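You operate a simulated robot arm through the tools that you are given. There is no shell and no other tool. Be economical: measure what you need, move in short steps, check, and stop when the job is done.

You run a simulated two-armed robot. Do the job below in one go: nothing can be reset, and whatever is moved stays where it is left.

JOB
Charger off, hold the work lamp steady on the bench to switch it on, then stand it on the machine. Set down upright: work lamp.
Where things are to end (x, y in the base frame): work lamp within 60 mm of [-1470, -600].

The check looks at the end state, three seconds after you hand in, the way a careful person would. Anything else that was tipped, shoved, dropped, spilled or broken makes it a failure.

ROBOT AND FRAMES
Two 7-joint arms with two-finger parallel grippers on one trunk, on a base that drives. Base frame: it is fixed to the floor where the robot stands at the start and does not move with it; the origin is under the middle of the robot, x ahead of it, y to its left, z up. Readings come in mm, degrees, newtons and seconds.
The left shoulder is at the start at [50, 165, 1030], the right one opposite. Places, roughly: charger switch [700, 100, 1100]; lamp button [700, 200, 1200]; tool bench [700, -200, 900]; top of the machine [-1500, -600, 1200]. Payload 3.91 kg a hand.
The tool frame of a hand sits at the grasp point between the pads (the TCP): z along the fingers, y along the line on which they close. The tips reach 30 mm beyond it. The gripper opens to 110 mm. The fingers are 20 mm wide and 10 mm thick; the gripper's body (48 by 112 mm) begins 55 mm behind the TCP.
Orientation is that of the tool frame in the base frame, as a unit quaternion [x, y, z, w]. With the fingers straight down and closing along the base's y, the tool's x points along the base's -x, its y along +y and its z along -z.

CONTROLS
- The arms move only by the tool jog_arm. It takes "left_rows", "right_rows" or both (then of equal length, played together; a hand with none holds still); each is a list that holds one entry, the list of rows, each a list of 7 numbers: the closure, from 0 (fully open) to 1 (shut), then the shift along the base's x, y, z in cm, then the turn, a rotation vector about the base's x, y, z in degrees. In form: [[[grip, dx, dy, dz, wx, wy, wz], ...]]. A call has 1 to 20 rows; each row is the pose to reach, as a shift and turn from the pose commanded when the call began. Each row takes 0.2 s and may step no farther than 50 mm and 8.6 degrees from the row before; otherwise, or with a gripper value out of range, the whole call is refused. A pose out of reach is approached as far as the arm can. The call stops where the force on the tool passes 40 N (or 10 N more than at its start, if that is more) or the arm is blocked; 0.2 s more then pass. Each finger travels about 45 mm/s and halts on what it meets, pressing with about 26 N; the grip force reading is that of the motor and also rises with nothing between the fingers. The clock runs only during rows and for 0.2 s after the last one: add rows that repeat a pose to give the fingers time. The reply holds the time, the measured pose of the TCP, the force on the tool along the base axes, the opening and the grip force, in the units named above and with some noise, with the torque about the TCP (base axes, N m) and any sound that the robot's microphone picked up, and new pictures: "views" is both (left out), scene, wrist or none (wrist: the cameras of the hands that moved).
- Cameras (640 x 400 px; columns grow to the right, rows downward): "scene" is now at [120.3, -16.1, 1219.8]; the picture's right is [-0.16, -0.99, 0.00], its down [-0.38, 0.06, -0.92] and it looks along [0.91, -0.15, -0.38] (base axes); focal length 214 px, centre (320, 200). "left" rides on the left gripper at [72, -17, -103] in its tool frame; the picture's right is [0.23, 0.97, 0.00], its down [-0.76, 0.18, -0.62] and it looks along [-0.61, 0.14, 0.78] (tool axes); focal length 222 px, centre (320, 200). "right" rides on the right gripper at [72, 17, -103] in its tool frame; the picture's right is [-0.23, 0.97, 0.00], its down [-0.76, -0.18, -0.62] and it looks along [-0.61, -0.14, 0.78] (tool axes); focal length 222 px, centre (320, 200). There is no depth. A picture from a camera that has moved, and an enlarged one, comes with that camera's place and axes in the base frame and with its lens.
- move_column(by): slides the trunk up (or, below 0, down) by that many mm; the arms and the scene camera ride with it, the base frame stays. It gives what a move gives, with no picture.
- steer(legs): drives the robot by 1 to 6 legs, each [ahead, left, turn to the left] in mm, mm and degrees, along the robot's own axes; the way and the turn of a leg run together, so that a leg with both is an arc; at most 1500 mm and 180 degrees a leg. The arms and the cameras ride along, it lands a little off, and it stops where it bumps. It gives what a move gives, and a new picture of the scene camera.
- turn_head(pan, tilt): turns the head with the scene camera to pan (to the left, within 80 degrees either way) and tilt (down, from -29 to 69), counted from straight ahead of the robot. It gives what a move gives, and a new picture of the scene camera.
- enlarge(camera, box): a new picture of the part [left, top, right, bottom] of that camera's present view, enlarged. No time passes.
- job_done(): hands the job in; it is judged then, once.

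Go step by step. Nothing tells you exact positions but the pictures and the camera data: compare them with the known pose of the tool, close in by small moves and look again before you grip or let go. The budget is 120 turns and 260 pictures, counting those below and the enlarged ones. Unless the task says otherwise, let go and move clear before handing in, and close with one line.

The tools are called after ">>>" by a JSON object that holds its "op" and its "data". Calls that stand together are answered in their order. jog_arm: Moves the arms, as the interface text tells. Its arguments: {"type":"object","properties":{"left_rows":{"type":"array","items":{"type":"array","items":{"type":"array","items":{"type":"number"}}}},"right_rows":{"type":"array","items":{"type":"array","items":{"type":"array","items":{"type":"number"}}}},"views":{"type":"string","enum":["both","scene","wrist","none"]}},"required":[]} The other tools are called the same way: move_column (by) slides the trunk up or down; steer (legs) drives the base; turn_head (pan, tilt) turns the head that bears the scene camera; enlarge (camera, box) takes an enlarged picture of a part of a camera's view; job_done () hands the job in.

At the start:

```text
clock: 0.0
left_tool_pos: [457.6, 351.8, 1000.1]
left_tcp_rot: [0.0, 1.0, 0.0, 0.001]
left_contact_force: [0.4, 0.0, 0.3]
left_ft_torque: [0.0, -0.02, 0.01]
left_width: 110.3
left_grasp_force: 0.1
right_tool_pos: [442.6, -77.3, 1000.6]
right_tcp_rot: [0.0, 1.0, 0.0, -0.001]
right_contact_force: [0.3, -0.3, -0.6]
right_ft_torque: [0.03, -0.02, 0.02]
right_width: 109.6
right_grasp_force: 0.0
trunk travel left (down, up): [-250.0, 253.0]
robot x, y, heading: [0.2, -1.8, 0.1]
head pan, tilt: [-9.3, 22.5]
```

scene: 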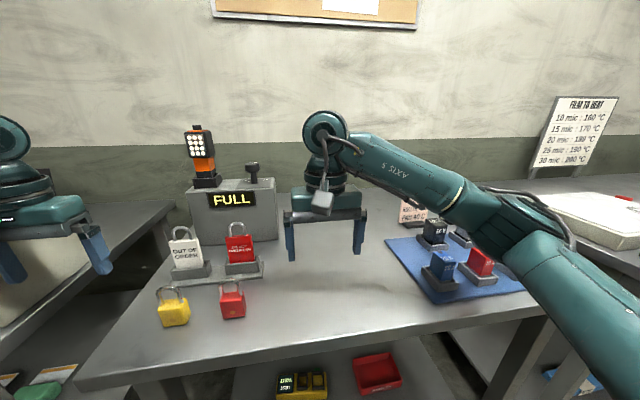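
right: 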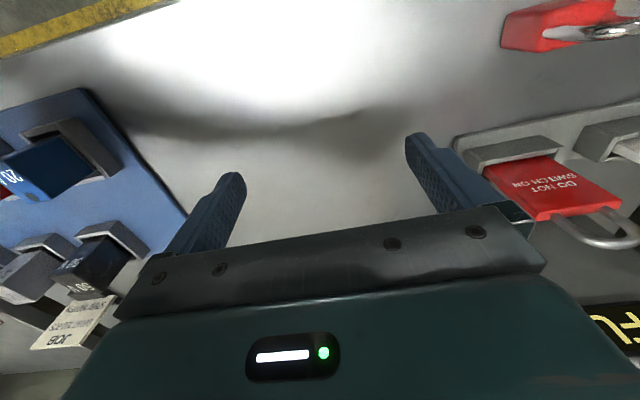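
left: 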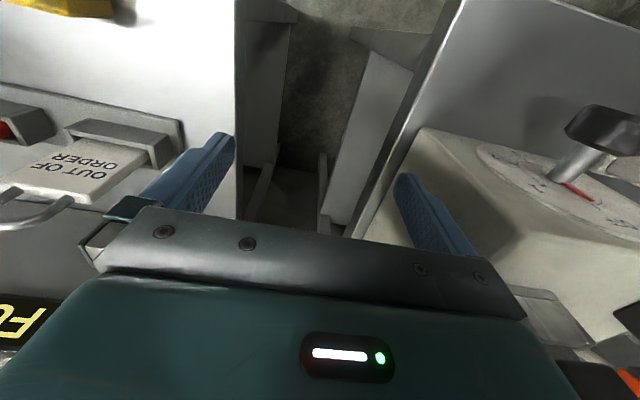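

I see a charger box reading FULL with a work lamp on it and a knob/lever beside the lamp, plus lock-out tags and padlocks. I'll look closer before moving.

>>> {"op": "enlarge", "data": {"camera": "scene", "box": [140, 110, 300, 210]}}

>>> {"op": "enlarge", "data": {"camera": "scene", "box": [140, 200, 300, 300]}}

>>> {"op": "turn_head", "data": {"pan": 15, "tilt": 15}}

```text
4.00 times, centred on (220, 160) of scene
camera zoom: at [120.3, -16.1, 1219.8], right [-0.16, -0.99, 0.0], down [-0.38, 0.06, -0.92], along [0.91, -0.15, -0.38], focal length 858 px, centre (720, 360)
```

zoom: 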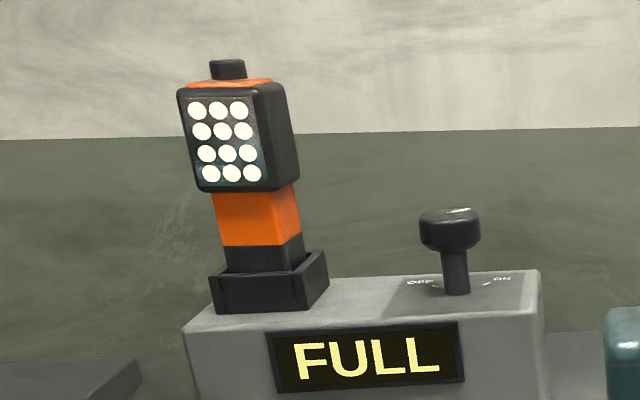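

```text
4.00 times, centred on (220, 250) of scene
camera zoom: at [120.3, -16.1, 1219.8], right [-0.16, -0.99, 0.0], down [-0.38, 0.06, -0.92], along [0.91, -0.15, -0.38], focal length 858 px, centre (720, 0)
```

zoom: 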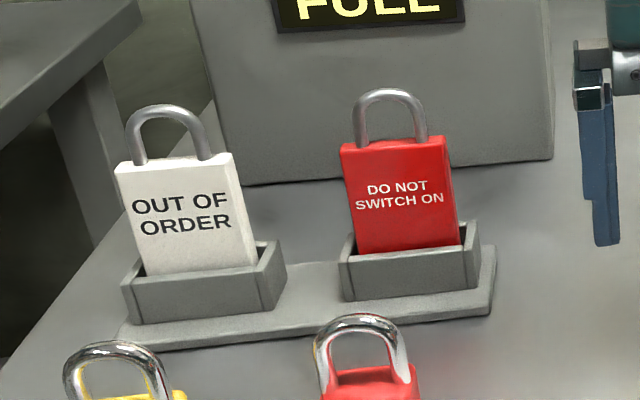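

```text
clock: 0.9
left_tool_pos: [457.7, 350.2, 998.8]
left_tcp_rot: [0.0, 1.0, -0.001, 0.0]
left_contact_force: [1.0, 0.8, 0.6]
left_ft_torque: [-0.01, 0.0, -0.01]
left_width: 109.9
left_grasp_force: 0.0
right_tool_pos: [443.8, -77.0, 999.3]
right_tcp_rot: [0.0, 1.0, 0.0, 0.0]
right_contact_force: [-0.1, 0.6, -0.3]
right_ft_torque: [-0.01, -0.03, 0.01]
right_width: 109.8
right_grasp_force: 0.1
trunk travel left (down, up): [-250.0, 253.0]
robot x, y, heading: [-0.1, -1.4, -0.0]
head pan, tilt: [15.0, 15.0]
camera scene: at [119.0, 22.9, 1232.0], right [0.26, -0.97, 0.0], down [-0.25, -0.07, -0.97], along [0.93, 0.25, -0.26], focal length 214 px, centre (320, 200)
```

scene: 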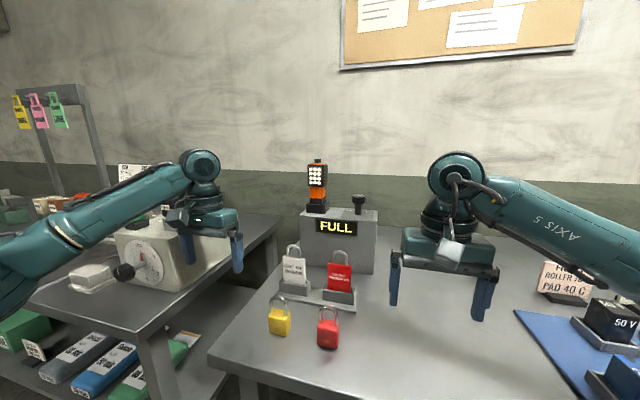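

>>> {"op": "enlarge", "data": {"camera": "scene", "box": [280, 145, 400, 220]}}

>>> {"op": "turn_head", "data": {"pan": 0, "tilt": 60}}

```text
5.33 times, centred on (340, 182) of scene
camera zoom: at [119.0, 22.9, 1232.0], right [0.26, -0.97, 0.0], down [-0.25, -0.07, -0.97], along [0.93, 0.25, -0.26], focal length 1144 px, centre (213, 293)
```

zoom: 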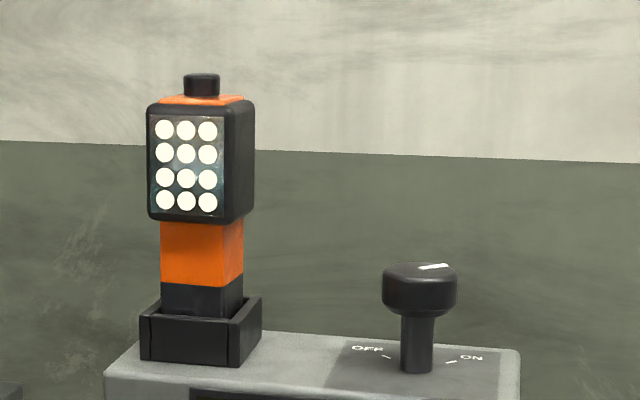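

```text
clock: 2.0
left_tool_pos: [456.7, 351.8, 1000.5]
left_tcp_rot: [0.0, 1.0, 0.0, 0.0]
left_contact_force: [0.5, 0.2, -0.2]
left_ft_torque: [-0.02, 0.02, 0.02]
left_width: 109.8
left_grasp_force: 0.0
right_tool_pos: [443.7, -76.7, 999.9]
right_tcp_rot: [0.0, 1.0, 0.0, 0.0]
right_contact_force: [-0.4, 0.1, -0.8]
right_ft_torque: [-0.03, 0.0, -0.01]
right_width: 110.0
right_grasp_force: 0.1
trunk travel left (down, up): [-250.0, 253.0]
robot x, y, heading: [-5.2, -1.3, -0.0]
head pan, tilt: [0.0, 60.0]
camera scene: at [95.5, -1.2, 1165.8], right [0.0, -1.0, 0.0], down [-0.87, 0.0, -0.5], along [0.5, 0.0, -0.87], focal length 214 px, centre (320, 200)
```

scene: 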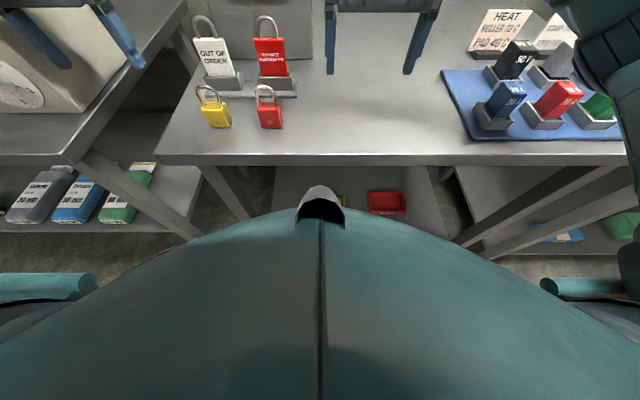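

The knob on the charger is a rotary one pointing to ON (back-right), at about [672, 66, 1098]; lamp about [690, 195]. I need to come closer; I'll raise the trunk and go ahead a bit.

>>> {"op": "move_column", "data": {"by": 150}}

>>> {"op": "steer", "data": {"legs": [[80, 0, 0]]}}

```text
clock: 3.8
left_tool_pos: [458.2, 350.4, 1150.7]
left_tcp_rot: [0.001, 1.0, 0.0, 0.0]
left_contact_force: [-0.1, -0.9, 0.4]
left_ft_torque: [0.02, -0.02, -0.01]
left_width: 110.0
left_grasp_force: 0.1
right_tool_pos: [443.3, -76.1, 1150.6]
right_tcp_rot: [0.0, 1.0, -0.001, 0.0]
right_contact_force: [0.7, 0.5, 0.0]
right_ft_torque: [0.0, 0.02, -0.01]
right_width: 110.1
right_grasp_force: 0.1
trunk travel left (down, up): [-400.0, 103.0]
robot x, y, heading: [-2.1, 0.7, 0.1]
head pan, tilt: [0.0, 60.0]
```

```text
clock: 4.9
left_tool_pos: [529.2, 350.2, 1149.1]
left_tcp_rot: [0.0, 1.0, 0.0, 0.0]
left_contact_force: [-0.3, 0.2, 0.2]
left_ft_torque: [0.03, -0.01, 0.01]
left_width: 109.9
left_grasp_force: 0.0
right_tool_pos: [513.3, -76.3, 1151.5]
right_tcp_rot: [0.001, 1.0, 0.001, 0.002]
right_contact_force: [0.4, 0.6, 0.4]
right_ft_torque: [0.01, 0.01, 0.02]
right_width: 109.9
right_grasp_force: 0.0
trunk travel left (down, up): [-400.0, 103.0]
robot x, y, heading: [71.3, 0.1, -0.1]
head pan, tilt: [0.0, 60.0]
stopped in leg 1: the robot was blocked; the commanded pose is now the measured one
camera scene: at [166.0, -1.2, 1315.9], right [0.0, -1.0, 0.0], down [-0.87, 0.0, -0.5], along [0.5, 0.0, -0.87], focal length 214 px, centre (320, 200)
```

scene: 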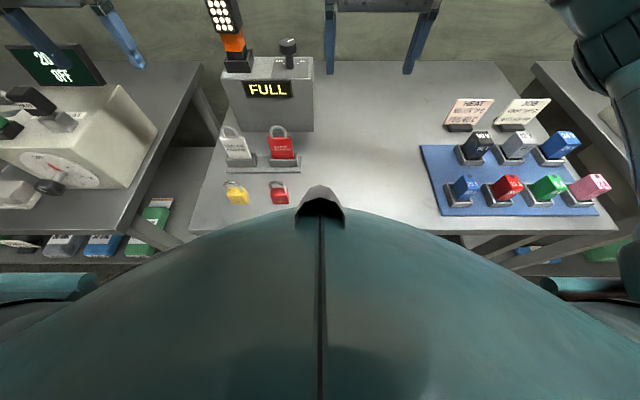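

The base stopped against the bench at x=71. I'll back off slightly, raise fully, and take a new view from above to triangulate.

>>> {"op": "steer", "data": {"legs": [[-6, 0, 0]]}}

>>> {"op": "move_column", "data": {"by": 100}}

>>> {"op": "turn_head", "data": {"pan": 12, "tilt": 35}}

>>> {"op": "enlarge", "data": {"camera": "scene", "box": [240, 110, 400, 210]}}

```text
clock: 5.6
left_tool_pos: [523.5, 350.6, 1150.5]
left_tcp_rot: [0.0, 1.0, 0.0, 0.0]
left_contact_force: [-0.7, 0.1, 0.0]
left_ft_torque: [0.01, -0.02, 0.04]
left_width: 110.0
left_grasp_force: 0.0
right_tool_pos: [508.6, -77.9, 1149.4]
right_tcp_rot: [0.001, 1.0, 0.001, 0.0]
right_contact_force: [-0.8, -0.1, -0.2]
right_ft_torque: [0.0, -0.02, -0.01]
right_width: 110.1
right_grasp_force: 0.0
trunk travel left (down, up): [-400.0, 103.0]
robot x, y, heading: [66.5, -2.8, -0.0]
head pan, tilt: [0.0, 60.0]
camera scene: at [161.0, -1.2, 1315.8], right [0.0, -1.0, 0.0], down [-0.87, 0.0, -0.5], along [0.5, 0.0, -0.87], focal length 214 px, centre (320, 200)
```

scene: 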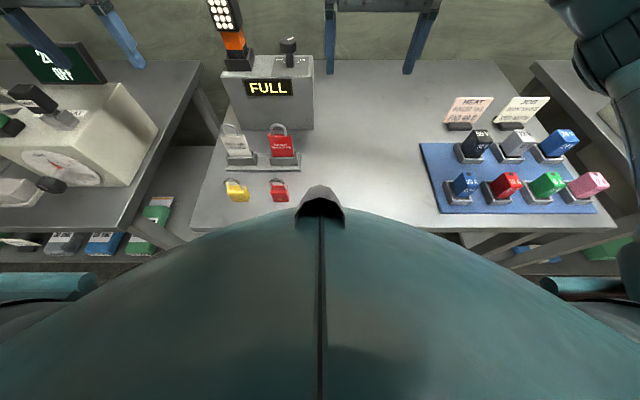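

```text
clock: 7.0
left_tool_pos: [523.1, 350.2, 1249.4]
left_tcp_rot: [0.0, 1.0, 0.0, 0.0]
left_contact_force: [-0.3, 0.1, -0.9]
left_ft_torque: [0.02, 0.0, 0.0]
left_width: 109.9
left_grasp_force: 0.0
right_tool_pos: [508.6, -77.9, 1249.0]
right_tcp_rot: [0.002, 1.0, 0.001, -0.001]
right_contact_force: [0.3, 0.2, -1.0]
right_ft_torque: [-0.01, 0.05, 0.0]
right_width: 110.1
right_grasp_force: 0.1
trunk travel left (down, up): [-500.0, 3.0]
robot x, y, heading: [66.3, 1.5, -0.1]
head pan, tilt: [0.0, 60.0]
```

```text
clock: 7.9
left_tool_pos: [524.1, 351.6, 1250.1]
left_tcp_rot: [0.001, 1.0, -0.001, -0.001]
left_contact_force: [-0.7, 0.2, 0.1]
left_ft_torque: [-0.01, 0.02, 0.04]
left_width: 109.9
left_grasp_force: 0.0
right_tool_pos: [508.6, -75.7, 1248.8]
right_tcp_rot: [0.001, 1.0, 0.0, 0.0]
right_contact_force: [-0.6, -0.3, 0.3]
right_ft_torque: [-0.02, -0.01, -0.02]
right_width: 110.3
right_grasp_force: 0.1
trunk travel left (down, up): [-500.0, 3.0]
robot x, y, heading: [67.7, -0.7, 0.1]
head pan, tilt: [12.0, 35.0]
camera scene: at [180.9, 17.1, 1450.0], right [0.21, -0.98, 0.0], down [-0.56, -0.12, -0.82], along [0.8, 0.17, -0.57], focal length 214 px, centre (320, 200)
```

scene: 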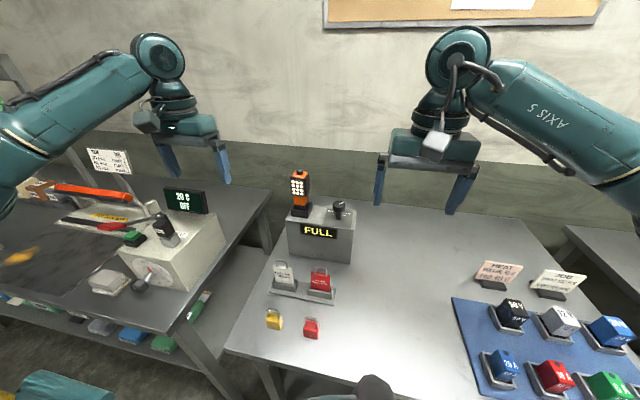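

```text
4.00 times, centred on (320, 160) of scene
camera zoom: at [180.9, 17.1, 1450.0], right [0.21, -0.98, 0.0], down [-0.56, -0.12, -0.82], along [0.8, 0.17, -0.57], focal length 858 px, centre (320, 360)
```

zoom: 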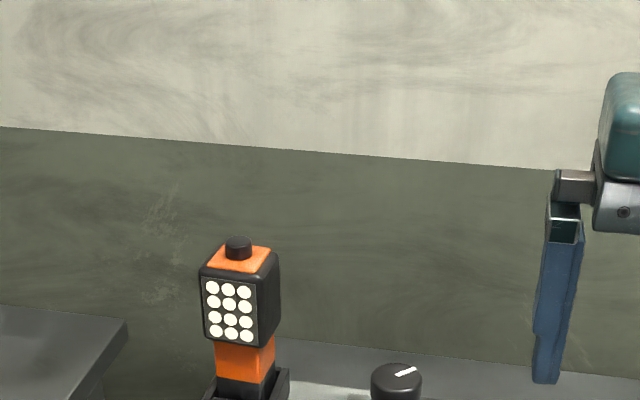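

Triangulated: knob top about [659, 64, 1103], lamp button top [669, 175, 1189]. Left hand goes above the knob with its closing line along the knob's pointer yaw; right hand moves aside.

>>> {"op": "jog_arm", "data": {"left_rows": [[[0, 1.35, -2.87, 0, 0, 0, -5], [0, 2.7, -5.74, 0, 0, 0, -10], [0, 4.05, -8.61, 0, 0, 0, -15], [0, 5.4, -11.48, 0, 0, 0, -20], [0, 6.75, -14.35, 0, 0, 0, -25], [0, 8.1, -17.2, 0, 0, 0, -30], [0, 9.45, -20.1, 0, 0, 0, -35], [0, 10.8, -23, 0, 0, 0, -40], [0, 12.15, -25.8, 0, 0, 0, -45], [0, 13.5, -28.7, 0, 0, 0, -50], [0, 13.5, -28.7, 0, 0, 0, -50]]], "right_rows": [[[0, -0.6, -1.5, 0, 0, 0, 0], [0, -1.2, -3, 0, 0, 0, 0], [0, -1.8, -4.5, 0, 0, 0, 0], [0, -2.4, -6, 0, 0, 0, 0], [0, -3, -7.5, 0, 0, 0, 0], [0, -3.6, -9, 0, 0, 0, 0], [0, -4.2, -10.5, 0, 0, 0, 0], [0, -4.8, -12, 0, 0, 0, 0], [0, -5.4, -13.5, 0, 0, 0, 0], [0, -6, -15, 0, 0, 0, 0], [0, -6, -15, 0, 0, 0, 0]]]}}

```text
clock: 10.3
left_tool_pos: [660.8, 64.3, 1249.7]
left_tcp_rot: [0.424, 0.906, 0.001, 0.0]
left_contact_force: [-0.1, 0.3, -0.6]
left_ft_torque: [-0.04, -0.01, -0.03]
left_width: 110.1
left_grasp_force: 0.1
right_tool_pos: [450.3, -225.6, 1250.8]
right_tcp_rot: [0.001, 1.0, 0.0, 0.0]
right_contact_force: [0.1, 0.9, -0.4]
right_ft_torque: [-0.07, -0.01, 0.02]
right_width: 110.0
right_grasp_force: 0.1
trunk travel left (down, up): [-500.0, 3.0]
robot x, y, heading: [67.4, -0.8, -0.2]
head pan, tilt: [12.0, 35.0]
camera scene: at [181.0, 18.4, 1450.0], right [0.21, -0.98, 0.0], down [-0.56, -0.12, -0.82], along [0.8, 0.17, -0.57], focal length 214 px, centre (320, 200)
camera right: at [376.9, -208.7, 1354.3], right [0.23, 0.97, 0.0], down [0.76, -0.18, 0.62], along [0.61, -0.14, -0.78], focal length 222 px, centre (320, 200)
camera left: at [601.6, 108.2, 1353.4], right [0.6, 0.8, 0.0], down [0.63, -0.47, 0.62], along [0.5, -0.37, -0.78], focal length 222 px, centre (320, 200)
```

scene: 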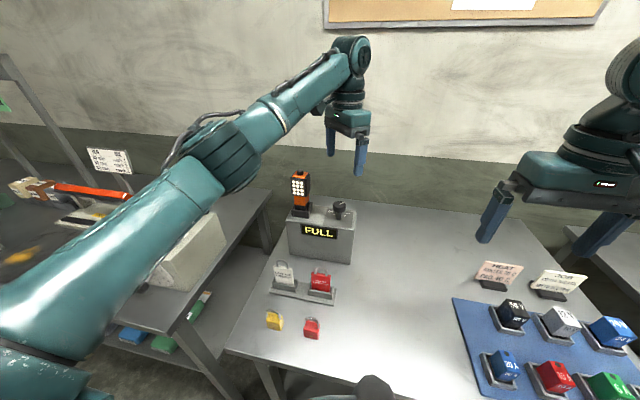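
right: 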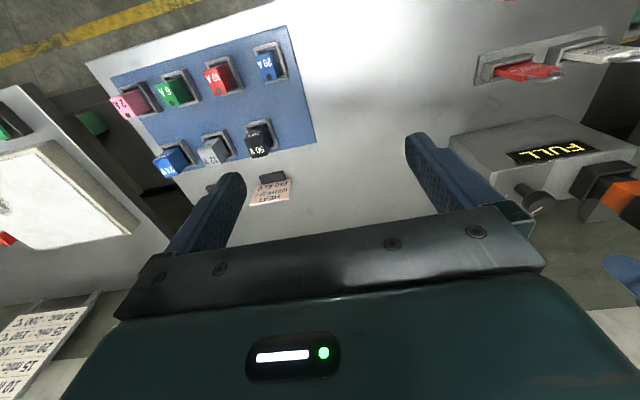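
left: 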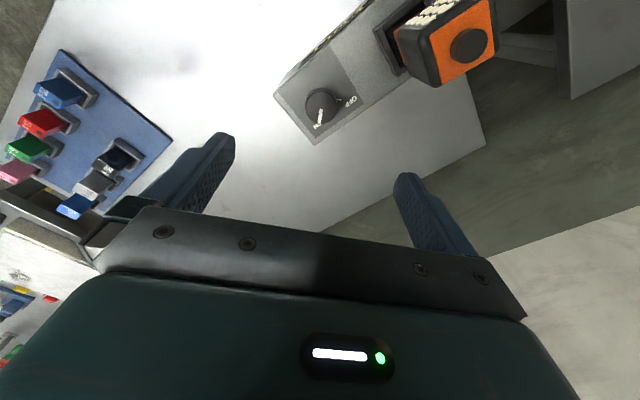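

Knob confirmed from the left wrist camera at about [658, 66]. Descend around it, open.

>>> {"op": "jog_arm", "data": {"left_rows": [[[0.2, -0.2, 0.1, -4, 0, 0, 0], [0.2, -0.2, 0.1, -8, 0, 0, 0], [0.2, -0.2, 0.1, -11, 0, 0, 0], [0.2, -0.2, 0.1, -13, 0, 0, 0], [0.2, -0.2, 0.1, -15.8, 0, 0, 0], [0.2, -0.2, 0.1, -15.8, 0, 0, 0]]]}}

```text
clock: 11.7
left_tool_pos: [656.8, 64.5, 1089.8]
left_tcp_rot: [0.422, 0.907, 0.001, 0.0]
left_contact_force: [0.0, -0.4, -0.4]
left_ft_torque: [0.01, 0.0, -0.02]
left_width: 88.0
left_grasp_force: 0.0
right_tool_pos: [449.3, -225.3, 1250.2]
right_tcp_rot: [0.0, 1.0, 0.0, 0.0]
right_contact_force: [0.6, 0.9, -0.7]
right_ft_torque: [0.0, -0.01, -0.03]
right_width: 110.1
right_grasp_force: 0.0
trunk travel left (down, up): [-500.0, 3.0]
robot x, y, heading: [66.7, 0.3, 0.1]
head pan, tilt: [12.0, 35.0]
camera scene: at [180.7, 17.1, 1450.1], right [0.21, -0.98, 0.0], down [-0.56, -0.12, -0.82], along [0.8, 0.17, -0.57], focal length 214 px, centre (320, 200)
camera left: at [598.2, 108.3, 1193.4], right [0.6, 0.8, 0.0], down [0.63, -0.47, 0.62], along [0.5, -0.37, -0.78], focal length 222 px, centre (320, 200)
```

scene: 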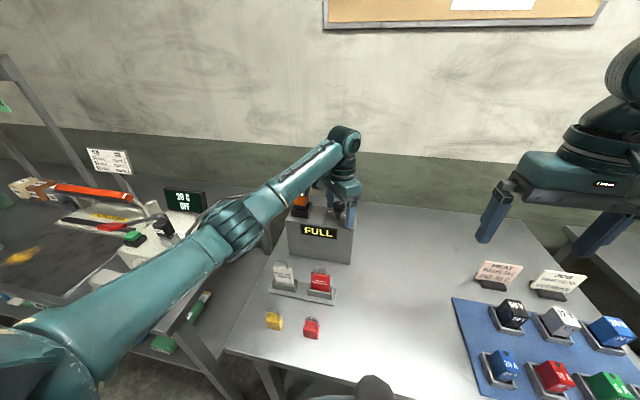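
left: 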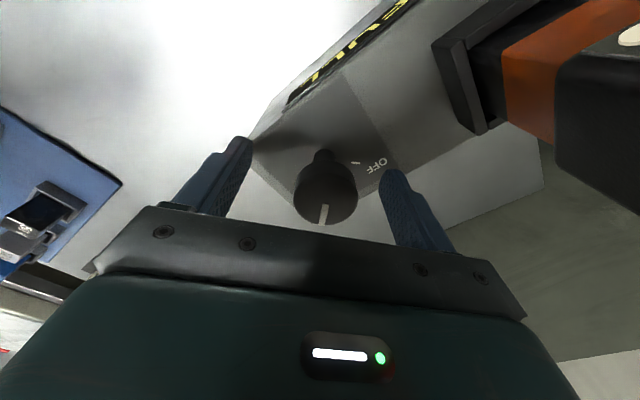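

>>> {"op": "jog_arm", "data": {"left_rows": [[[1, 0.1, 0.2, 0, 0, 0, 0], [1, 0.1, 0.2, 0, 0, 0, 0], [1, 0.1, 0.2, 0, 0, 0, 0], [1, 0.1, 0.2, 0, 0, 0, 0], [1, 0.1, 0.2, 0, 0, 0, 0], [1, 0.1, 0.2, 0, 0, 0, 0]]], "views": "wrist"}}

```text
clock: 13.1
left_tool_pos: [658.5, 67.2, 1089.9]
left_tcp_rot: [0.422, 0.906, 0.0, 0.001]
left_contact_force: [6.2, 2.8, 2.3]
left_ft_torque: [0.06, -0.1, 0.02]
left_width: 35.3
left_grasp_force: 44.9
right_tool_pos: [450.3, -224.7, 1248.7]
right_tcp_rot: [0.001, 1.0, 0.0, -0.001]
right_contact_force: [0.8, 0.3, -0.8]
right_ft_torque: [0.0, -0.03, -0.03]
right_width: 110.0
right_grasp_force: 0.1
trunk travel left (down, up): [-500.0, 3.0]
robot x, y, heading: [63.1, 4.0, -0.1]
head pan, tilt: [12.0, 35.0]
camera left: at [600.0, 111.3, 1193.8], right [0.6, 0.8, 0.0], down [0.63, -0.47, 0.62], along [0.5, -0.37, -0.78], focal length 222 px, centre (320, 200)
```

left: 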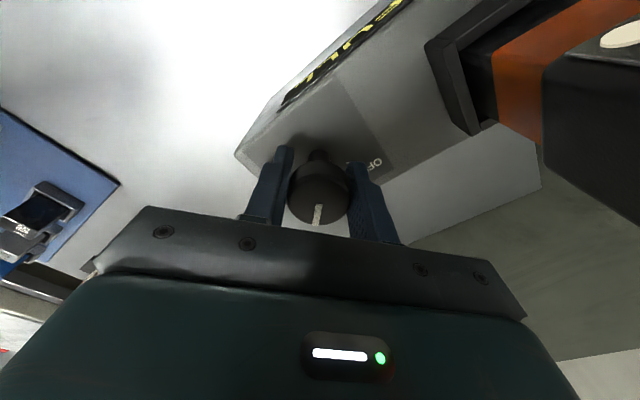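

Gripped at 35 mm. Now turning counterclockwise towards OFF.

>>> {"op": "jog_arm", "data": {"left_rows": [[[1, 0, 0, 0, 0, 0, 8], [1, 0, 0, 0, 0, 0, 16], [1, 0, 0, 0, 0, 0, 24], [1, 0, 0, 0, 0, 0, 32], [1, 0, 0, 0, 0, 0, 40], [1, 0, 0, 0, 0, 0, 48], [1, 0, 0, 0, 0, 0, 56]]], "views": "wrist"}}

```text
clock: 14.7
left_tool_pos: [657.4, 66.1, 1089.0]
left_tcp_rot: [-0.053, 0.999, 0.0, -0.002]
left_contact_force: [3.9, -5.4, -5.1]
left_ft_torque: [-0.13, -0.3, -0.02]
left_width: 35.4
left_grasp_force: 45.1
right_tool_pos: [449.2, -226.5, 1249.3]
right_tcp_rot: [0.001, 1.0, 0.001, -0.001]
right_contact_force: [0.4, -0.3, -0.3]
right_ft_torque: [0.0, -0.02, 0.02]
right_width: 109.9
right_grasp_force: 0.0
trunk travel left (down, up): [-500.0, 3.0]
robot x, y, heading: [64.6, -3.2, 0.0]
head pan, tilt: [12.0, 35.0]
camera left: at [588.8, 40.5, 1193.9], right [-0.33, 0.94, 0.0], down [0.74, 0.26, 0.62], along [0.59, 0.2, -0.78], focal length 222 px, centre (320, 200)
```

left: 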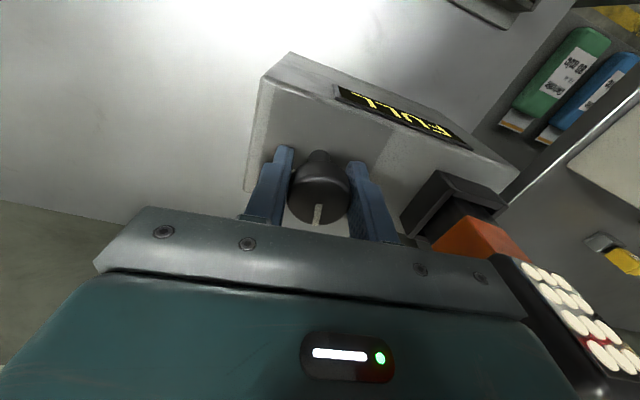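

>>> {"op": "jog_arm", "data": {"left_rows": [[[1, 0, 0, 0, 0, 0, 8], [1, 0, 0, 0, 0, 0, 16], [1, 0, 0, 0, 0, 0, 24], [1, 0, 0, 0, 0, 0, 32], [1, 0, 0, 0, 0, 0, 38], [1, 0, 0, 0, 0, 0, 44]]]}}

```text
clock: 16.1
left_tool_pos: [657.4, 63.9, 1091.0]
left_tcp_rot: [-0.421, 0.907, 0.0, -0.002]
left_contact_force: [6.7, -15.8, -10.1]
left_ft_torque: [-0.26, 0.07, -0.87]
left_width: 35.6
left_grasp_force: 45.3
right_tool_pos: [451.3, -228.4, 1249.5]
right_tcp_rot: [0.001, 1.0, 0.001, -0.001]
right_contact_force: [0.8, 0.9, 0.2]
right_ft_torque: [-0.04, -0.02, -0.03]
right_width: 109.9
right_grasp_force: 0.0
trunk travel left (down, up): [-500.0, 3.0]
robot x, y, heading: [63.3, 0.6, 0.0]
head pan, tilt: [12.0, 35.0]
camera scene: at [183.0, 14.7, 1449.8], right [0.21, -0.98, 0.0], down [-0.56, -0.12, -0.82], along [0.8, 0.17, -0.57], focal length 214 px, centre (320, 200)
camera left: at [625.8, -3.1, 1194.3], right [-0.89, 0.45, 0.0], down [0.36, 0.7, 0.62], along [0.28, 0.55, -0.78], focal length 222 px, centre (320, 200)
```

scene: 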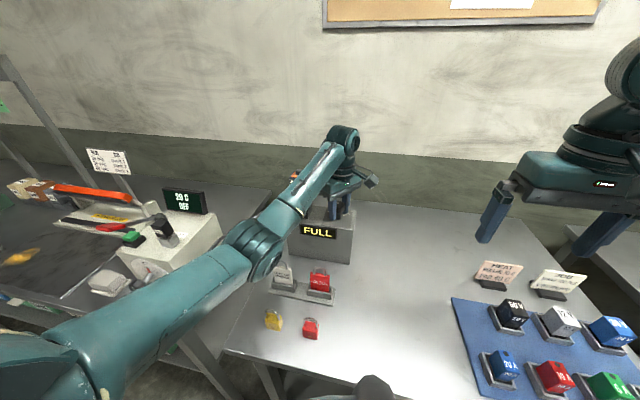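
left: 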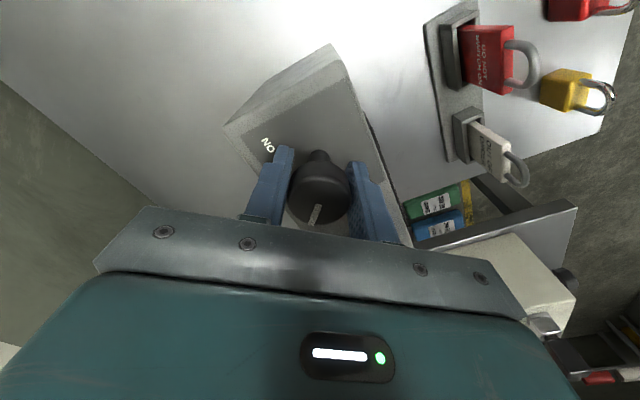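

The stop seems reached (torque up, mark slipping a little). Release, rise and look.

>>> {"op": "jog_arm", "data": {"left_rows": [[[0.3, 0, 0, 0, 0, 0, -3], [0.3, 0, 0, 0, 0, 0, -3], [0.3, 0, 0, 0, 0, 0, -3], [0.3, 0, 0, 4, 0, 0, -3], [0.3, 0, 0, 8, 0, 0, -3], [0.3, -1, 0, 12, 0, 0, -3], [0.3, -3, 0, 16, 0, 0, -3]]]}}

>>> {"op": "enlarge", "data": {"camera": "scene", "box": [270, 160, 390, 235]}}

```text
clock: 17.7
left_tool_pos: [624.7, 67.6, 1253.0]
left_tcp_rot: [-0.399, 0.917, 0.0, 0.0]
left_contact_force: [-0.4, 1.1, 0.0]
left_ft_torque: [0.0, -0.02, 0.02]
left_width: 77.0
left_grasp_force: 0.0
right_tool_pos: [448.1, -226.2, 1249.6]
right_tcp_rot: [0.002, 1.0, 0.0, 0.0]
right_contact_force: [0.1, 0.1, 0.7]
right_ft_torque: [0.0, -0.05, -0.01]
right_width: 109.9
right_grasp_force: 0.1
trunk travel left (down, up): [-500.0, 3.0]
robot x, y, heading: [62.2, 2.5, 0.1]
head pan, tilt: [12.0, 35.0]
camera scene: at [179.8, 17.1, 1450.1], right [0.21, -0.98, 0.0], down [-0.56, -0.12, -0.82], along [0.8, 0.17, -0.57], focal length 214 px, centre (320, 200)
camera left: at [588.7, 2.2, 1356.4], right [-0.87, 0.5, 0.0], down [0.39, 0.68, 0.62], along [0.31, 0.54, -0.78], focal length 222 px, centre (320, 200)
```

scene: 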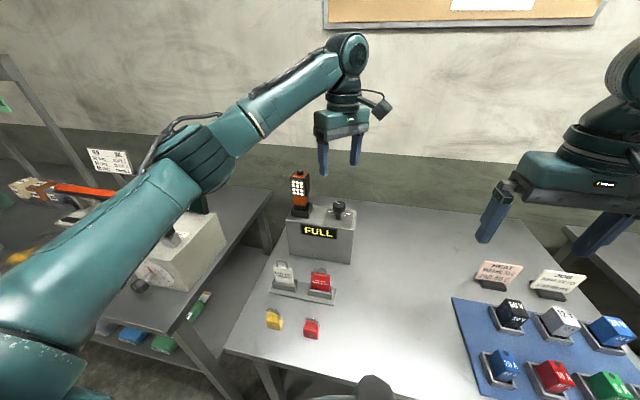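
left: 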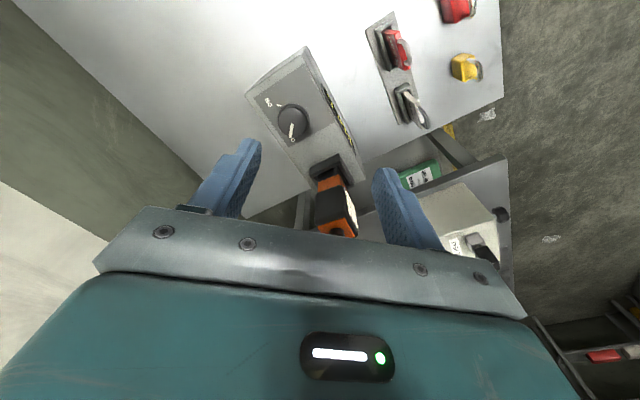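

```text
5.33 times, centred on (330, 198) of scene
camera zoom: at [179.8, 17.1, 1450.1], right [0.21, -0.98, 0.0], down [-0.56, -0.12, -0.82], along [0.8, 0.17, -0.57], focal length 1144 px, centre (267, 213)
```

zoom: 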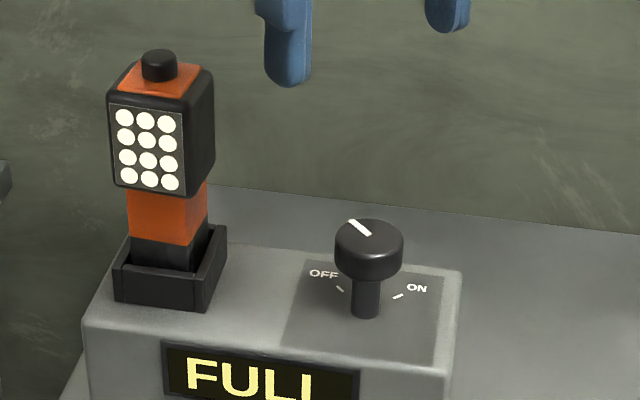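

The pointer now points to OFF (back-left). Next I swing the left hand back to y≈175 in front of the lamp, straighten its yaw, then pitch it to point forward.

>>> {"op": "jog_arm", "data": {"left_rows": [[[0, -2.4, 1.0, 0, 0, 0, -7.8], [0, -4.8, 3, 0, 0, 0, -15.7], [0, -7.2, 5, 0, 0, 0, -23.5], [0, -9.6, 7, 0, 0, 0, -31.3], [0, -11, 9, 0, 0, 0, -39.2], [0, -12, 10.8, 0, 0, 0, -47], [0, -12, 10.8, 0, 0, 0, -47]]], "views": "none"}}

>>> {"op": "jog_arm", "data": {"left_rows": [[[0, 0, 0, 0, 0, -8, 0], [0, 0, 0, 0, 0, -16, 0], [0, 0, 0, 0, 0, -24, 0], [0, 0, 0, -1, 0, -32, 0], [0, 0, 0, -2, 0, -40, 0], [0, 0, 0, -3, 0, -48, 0], [0, 0, 0, -4, 0, -56, 0], [0, 0, 0, -5, 0, -60, 0], [0, 0, 0, -5, 0, -60, 0]]]}}

```text
clock: 19.3
left_tool_pos: [506.9, 174.9, 1251.7]
left_tcp_rot: [0.001, 1.0, 0.0, -0.001]
left_contact_force: [-0.7, 0.0, 0.8]
left_ft_torque: [0.03, 0.02, 0.03]
left_width: 110.1
left_grasp_force: 0.0
right_tool_pos: [449.6, -225.8, 1249.6]
right_tcp_rot: [0.001, 1.0, 0.0, 0.0]
right_contact_force: [-0.3, -0.5, 0.2]
right_ft_torque: [-0.02, 0.0, -0.01]
right_width: 110.3
right_grasp_force: 0.0
trunk travel left (down, up): [-500.0, 3.0]
robot x, y, heading: [64.0, -1.0, -0.0]
head pan, tilt: [12.0, 35.0]
```

```text
clock: 21.3
left_tool_pos: [506.9, 173.2, 1201.4]
left_tcp_rot: [0.0, 0.866, 0.0, 0.5]
left_contact_force: [-0.1, 0.8, -0.6]
left_ft_torque: [-0.05, -0.03, 0.02]
left_width: 109.5
left_grasp_force: 0.0
right_tool_pos: [449.1, -226.5, 1250.9]
right_tcp_rot: [0.001, 1.0, 0.0, 0.0]
right_contact_force: [-0.3, -0.4, -0.3]
right_ft_torque: [0.02, 0.04, 0.0]
right_width: 110.2
right_grasp_force: 0.1
trunk travel left (down, up): [-500.0, 3.0]
robot x, y, heading: [61.9, 0.9, 0.2]
head pan, tilt: [12.0, 35.0]
camera scene: at [180.9, 17.1, 1450.1], right [0.21, -0.98, 0.0], down [-0.56, -0.12, -0.82], along [0.8, 0.17, -0.57], focal length 214 px, centre (320, 200)
camera left: at [382.1, 157.0, 1190.4], right [-0.11, 0.97, -0.2], down [-0.16, 0.18, 0.97], along [0.98, 0.14, 0.13], focal length 222 px, centre (320, 200)
```

scene: 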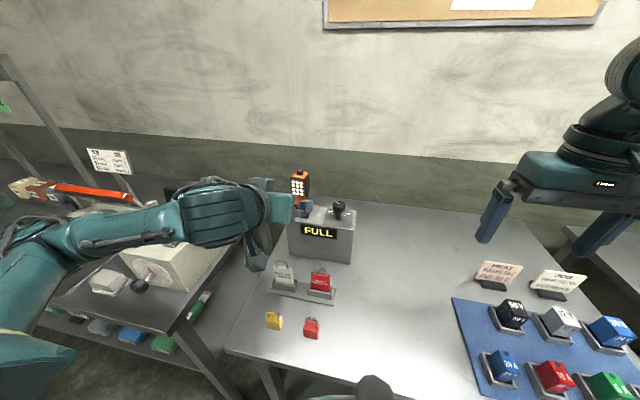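
left: 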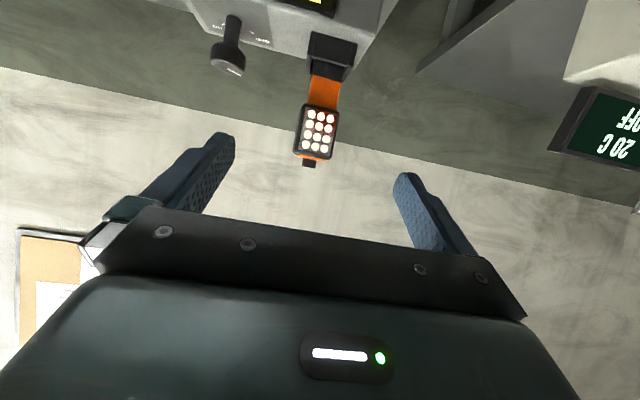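

Neck of the lamp is at about [668, 175, 1097] between socket rim (~1077) and head (~1116). I lower the hand and slide forward around it.

>>> {"op": "jog_arm", "data": {"left_rows": [[[0, 0, 0, -5, 0, 0, 0], [0, 1.5, 0.1, -9.7, 0, 0, 0], [0, 5, 0.2, -9.7, 0, 0, 0], [0, 8, 0.2, -9.7, 0, 0, 0], [0, 11, 0.2, -9.7, 0, 0, 0], [0, 11, 0.2, -9.7, 0, 0, 0]]]}}

```text
clock: 22.7
left_tool_pos: [616.5, 176.2, 1104.5]
left_tcp_rot: [0.001, 0.866, -0.001, 0.499]
left_contact_force: [-0.1, 0.9, 0.4]
left_ft_torque: [-0.03, 0.02, -0.01]
left_width: 109.9
left_grasp_force: 0.1
right_tool_pos: [448.5, -225.8, 1250.7]
right_tcp_rot: [0.001, 1.0, 0.0, 0.0]
right_contact_force: [0.0, 0.0, 0.2]
right_ft_torque: [0.0, 0.01, 0.0]
right_width: 110.0
right_grasp_force: 0.0
trunk travel left (down, up): [-500.0, 3.0]
robot x, y, heading: [67.8, 3.5, 0.3]
head pan, tilt: [12.0, 35.0]
camera scene: at [180.5, 17.3, 1450.1], right [0.21, -0.98, 0.0], down [-0.56, -0.12, -0.82], along [0.8, 0.17, -0.57], focal length 214 px, centre (320, 200)
camera left: at [491.4, 159.3, 1094.0], right [-0.11, 0.97, -0.2], down [-0.16, 0.18, 0.97], along [0.98, 0.14, 0.13], focal length 222 px, centre (320, 200)
```

scene: 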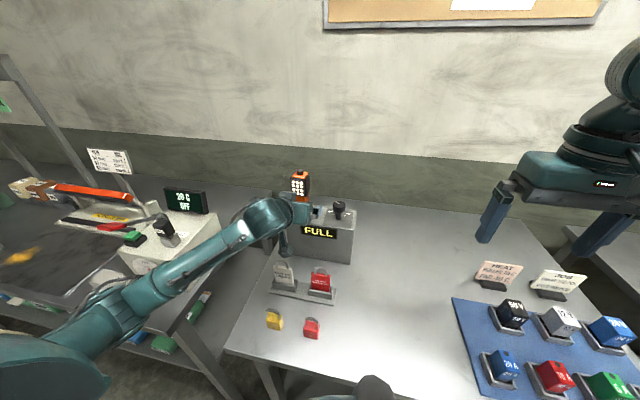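
left: 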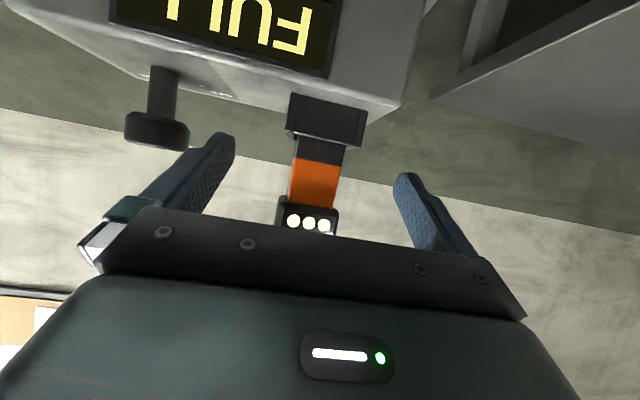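

>>> {"op": "jog_arm", "data": {"left_rows": [[[0.2, 2, 0, 0, 0, 0, 0], [0.2, 3.8, 0, 0, 0, 0, 0], [0.2, 3.8, 0, 0, 0, 0, 0]]]}}

>>> {"op": "enlarge", "data": {"camera": "scene", "box": [240, 160, 360, 235]}}

```text
clock: 23.5
left_tool_pos: [655.3, 175.3, 1104.2]
left_tcp_rot: [0.0, 0.866, 0.001, 0.5]
left_contact_force: [-0.2, 0.5, -0.7]
left_ft_torque: [0.0, 0.03, 0.01]
left_width: 88.2
left_grasp_force: 0.1
right_tool_pos: [448.6, -225.3, 1249.2]
right_tcp_rot: [0.001, 1.0, 0.001, 0.0]
right_contact_force: [-0.1, 0.4, 0.4]
right_ft_torque: [-0.01, 0.02, -0.03]
right_width: 110.0
right_grasp_force: 0.1
trunk travel left (down, up): [-500.0, 3.0]
robot x, y, heading: [64.7, 1.3, -0.3]
head pan, tilt: [12.0, 35.0]
camera scene: at [180.7, 17.2, 1450.1], right [0.21, -0.98, 0.0], down [-0.56, -0.12, -0.82], along [0.8, 0.17, -0.57], focal length 214 px, centre (320, 200)
camera left: at [530.1, 158.5, 1093.8], right [-0.11, 0.97, -0.2], down [-0.16, 0.18, 0.97], along [0.98, 0.14, 0.13], focal length 222 px, centre (320, 200)
```

scene: 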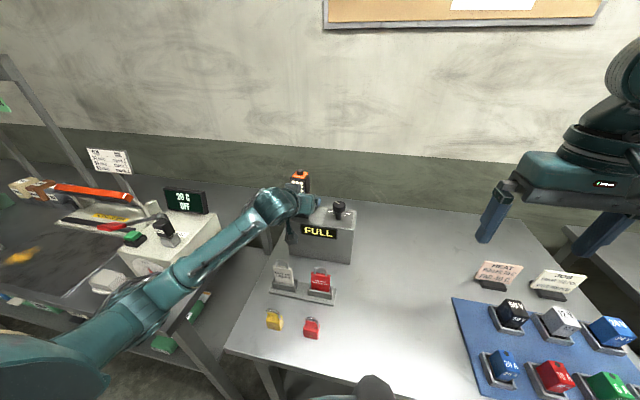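
left: 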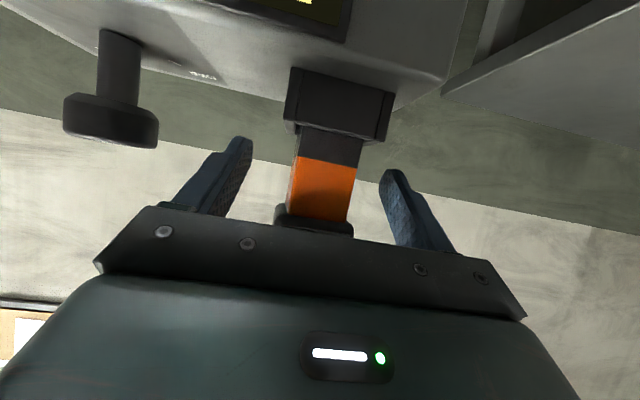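

```text
5.33 times, centred on (300, 198) of scene
camera zoom: at [180.7, 17.2, 1450.1], right [0.21, -0.98, 0.0], down [-0.56, -0.12, -0.82], along [0.8, 0.17, -0.57], focal length 1144 px, centre (427, 213)
```

zoom: 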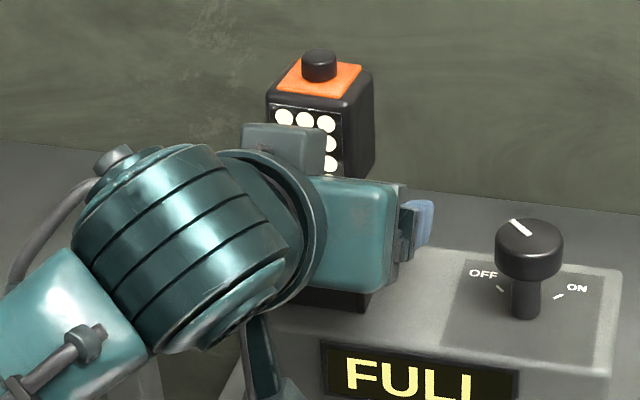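

Neck is between the fingers; closing.

>>> {"op": "jog_arm", "data": {"left_rows": [[[1, 0, 0, 0, 0, 0, 0], [1, 0, 0, 0, 0, 0, 0], [1, 0, 0, 0, 0, 0, 0], [1, 0, 0, 0, 0, 0, 0], [1, 0, 0, 0, 0, 0, 0]]], "views": "wrist"}}

```text
clock: 24.7
left_tool_pos: [656.3, 176.1, 1103.8]
left_tcp_rot: [-0.001, 0.867, 0.001, 0.498]
left_contact_force: [0.1, 0.7, 0.5]
left_ft_torque: [-0.01, -0.08, 0.03]
left_width: 45.4
left_grasp_force: 26.5
right_tool_pos: [449.5, -225.6, 1250.1]
right_tcp_rot: [0.001, 1.0, 0.0, 0.0]
right_contact_force: [0.4, -0.1, -0.6]
right_ft_torque: [0.01, -0.01, 0.0]
right_width: 110.2
right_grasp_force: 0.0
trunk travel left (down, up): [-500.0, 3.0]
robot x, y, heading: [63.6, 2.9, 0.1]
head pan, tilt: [12.0, 35.0]
camera left: at [530.0, 158.5, 1093.8], right [-0.11, 0.97, -0.2], down [-0.16, 0.18, 0.97], along [0.98, 0.14, 0.13], focal length 222 px, centre (320, 200)
```

left: 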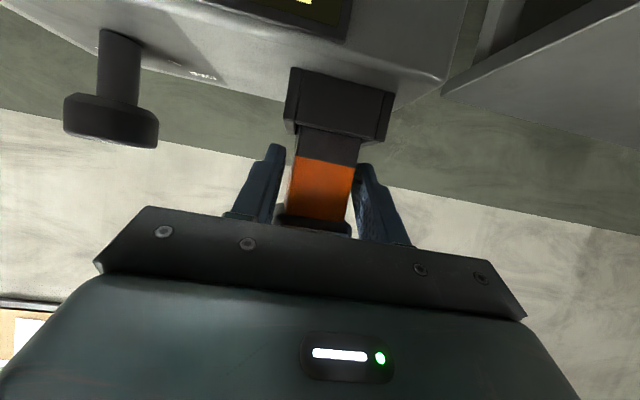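

Gripped at 45 mm. Lift straight up slowly.

>>> {"op": "jog_arm", "data": {"left_rows": [[[1, 0, 0, 1, 0, 0, 0], [1, 0, 0, 2, 0, 0, 0], [1, 0, 0, 4, 0, 0, 0], [1, 0, 0, 6, 0, 0, 0], [1, 0, 0, 8, 0, 0, 0], [1, 0, 0, 10, 0, 0, 0]]]}}

>>> {"op": "enlarge", "data": {"camera": "scene", "box": [240, 110, 400, 260]}}

```text
clock: 26.1
left_tool_pos: [655.8, 176.6, 1204.8]
left_tcp_rot: [0.001, 0.867, 0.0, 0.499]
left_contact_force: [0.3, -1.4, -1.4]
left_ft_torque: [0.0, 0.05, 0.04]
left_width: 45.4
left_grasp_force: 26.1
right_tool_pos: [449.7, -225.5, 1249.8]
right_tcp_rot: [0.001, 1.0, 0.0, 0.0]
right_contact_force: [0.1, 0.0, 0.4]
right_ft_torque: [0.05, 0.0, 0.0]
right_width: 110.1
right_grasp_force: 0.2
trunk travel left (down, up): [-500.0, 3.0]
robot x, y, heading: [67.6, -1.7, 0.0]
head pan, tilt: [12.0, 35.0]
camera scene: at [181.0, 17.0, 1450.0], right [0.21, -0.98, 0.0], down [-0.56, -0.12, -0.82], along [0.8, 0.17, -0.57], focal length 214 px, centre (320, 200)
camera left: at [530.5, 159.7, 1194.9], right [-0.11, 0.97, -0.2], down [-0.16, 0.18, 0.97], along [0.98, 0.14, 0.13], focal length 222 px, centre (320, 200)
```

scene: 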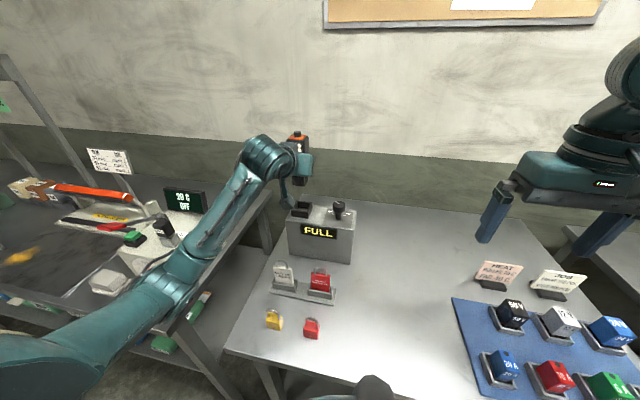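
left: 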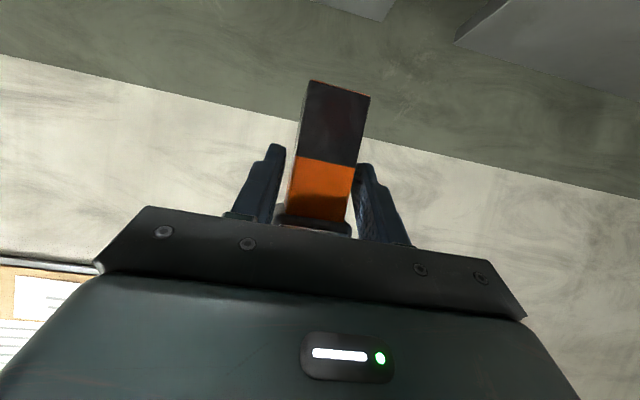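

```text
2.67 times, centred on (320, 185) of scene
camera zoom: at [181.0, 17.0, 1450.0], right [0.21, -0.98, 0.0], down [-0.56, -0.12, -0.82], along [0.8, 0.17, -0.57], focal length 572 px, centre (320, 240)
```

zoom: 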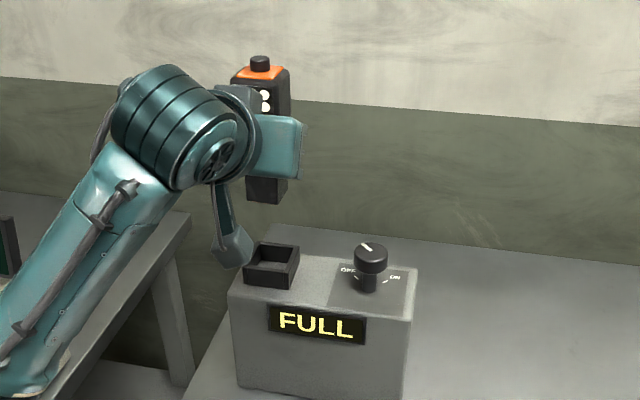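

Lamp is out of its cradle. I carry it high to the free bench area at about [575, -90], clear of tags and pad.

>>> {"op": "jog_arm", "data": {"left_rows": [[[1, -2.5, -2, 0, 0, 0, 0], [1, -5, -5, 0, 0, 0, -3], [1, -7, -9, 0, 0, 0, -6], [1, -8, -13, 0, 0, 0, -10], [1, -9, -17, 0, 0, 0, -14], [1, -9, -21, 0, 0, 0, -17], [1, -9, -24.5, 0, 0, 0, -20], [1, -9, -26.5, 0, 0, 0, -20], [1, -9, -26.5, 0, 0, 0, -20]]], "right_rows": [[[0, 0, -2, 0, 0, 0, 0], [0, 0, -4, 0, 0, 0, 0], [0, 0, -6, 0, 0, 0, 0], [0, 0, -8, 0, 0, 0, 0], [0, 0, -9, 0, 0, 0, 0], [0, 0, -9, 0, 0, 0, 0], [0, 0, -9, 0, 0, 0, 0], [0, 0, -9, 0, 0, 0, 0], [0, 0, -9, 0, 0, 0, 0]]], "views": "none"}}

>>> {"op": "turn_head", "data": {"pan": -8, "tilt": 40}}

```text
clock: 28.1
left_tool_pos: [567.7, -87.7, 1204.9]
left_tcp_rot: [0.15, 0.853, -0.086, 0.492]
left_contact_force: [0.1, 0.0, -2.1]
left_ft_torque: [0.05, 0.03, 0.0]
left_width: 45.4
left_grasp_force: 26.2
right_tool_pos: [447.6, -315.3, 1249.3]
right_tcp_rot: [0.001, 1.0, 0.0, -0.001]
right_contact_force: [0.1, 1.1, -0.1]
right_ft_torque: [0.0, 0.02, -0.02]
right_width: 110.2
right_grasp_force: 0.1
trunk travel left (down, up): [-500.0, 3.0]
robot x, y, heading: [66.5, 0.2, -0.0]
head pan, tilt: [12.0, 35.0]
```

```text
clock: 28.9
left_tool_pos: [567.1, -88.6, 1203.8]
left_tcp_rot: [0.15, 0.853, -0.086, 0.492]
left_contact_force: [-0.2, 1.1, -1.4]
left_ft_torque: [0.01, 0.03, 0.01]
left_width: 45.4
left_grasp_force: 26.2
right_tool_pos: [449.1, -315.3, 1249.9]
right_tcp_rot: [0.001, 1.0, 0.001, 0.001]
right_contact_force: [0.7, -0.2, 0.5]
right_ft_torque: [-0.04, 0.05, -0.02]
right_width: 109.9
right_grasp_force: 0.1
trunk travel left (down, up): [-500.0, 3.0]
robot x, y, heading: [67.5, -2.7, -0.0]
head pan, tilt: [-8.0, 40.0]
camera scene: at [179.1, -13.0, 1442.5], right [-0.14, -0.99, 0.0], down [-0.64, 0.09, -0.77], along [0.76, -0.11, -0.64], focal length 214 px, centre (320, 200)
```

scene: 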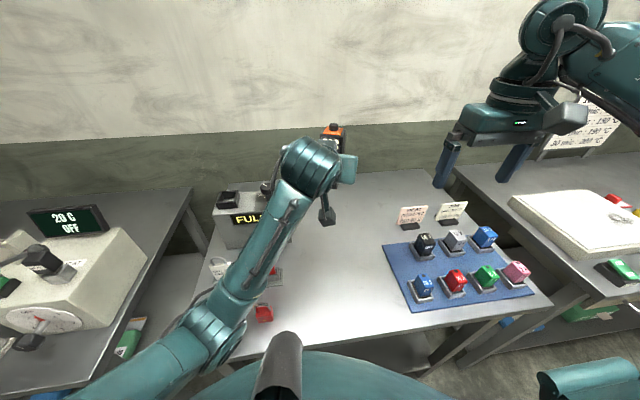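

Forearm clears the tags so far; I'll descend in two stages, watching the elbow.

>>> {"op": "jog_arm", "data": {"left_rows": [[[1, 0, 0, -3, 0, 0, 0], [1, 0, 0, -6, 0, 0, 0], [1, 0, 0, -9, 0, 0, 0], [1, 0, 0, -12, 0, 0, 0], [1, 0, 0, -14, 0, 0, 0]]]}}

```text
clock: 30.1
left_tool_pos: [577.6, -82.1, 1079.8]
left_tcp_rot: [0.15, 0.844, -0.079, 0.509]
left_contact_force: [0.2, -0.2, -1.5]
left_ft_torque: [0.02, -0.01, 0.04]
left_width: 45.5
left_grasp_force: 25.6
right_tool_pos: [448.9, -316.0, 1249.3]
right_tcp_rot: [0.001, 1.0, 0.0, 0.0]
right_contact_force: [-0.3, 0.5, -0.4]
right_ft_torque: [0.0, 0.02, 0.01]
right_width: 110.0
right_grasp_force: 0.1
trunk travel left (down, up): [-500.0, 3.0]
robot x, y, heading: [66.9, 4.9, -0.1]
head pan, tilt: [-8.0, 40.0]
camera scene: at [179.2, -12.9, 1442.5], right [-0.14, -0.99, 0.0], down [-0.64, 0.09, -0.77], along [0.76, -0.11, -0.64], focal length 214 px, centre (320, 200)
camera left: at [454.0, -57.0, 1064.4], right [0.23, 0.96, -0.18], down [-0.13, 0.21, 0.97], along [0.97, -0.2, 0.17], focal length 222 px, centre (320, 200)
```

scene: 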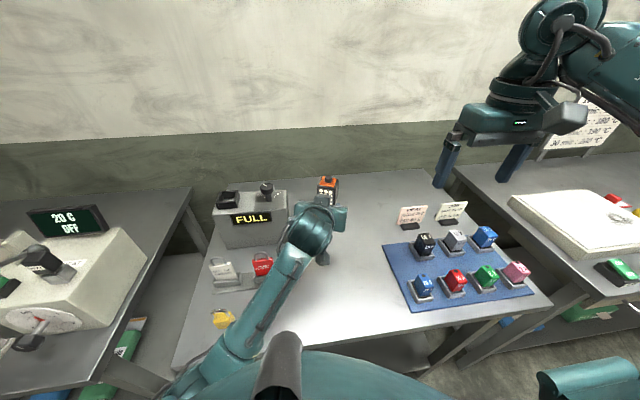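
left: 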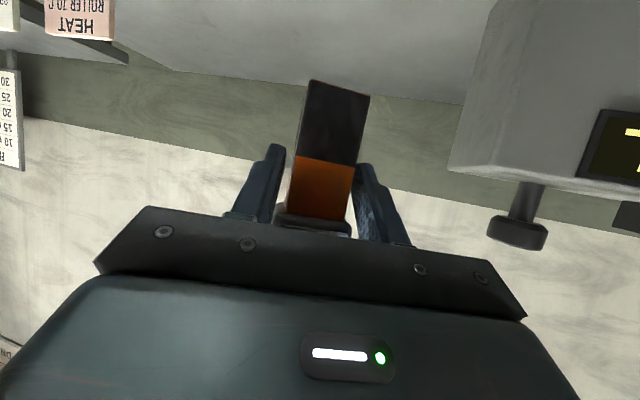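

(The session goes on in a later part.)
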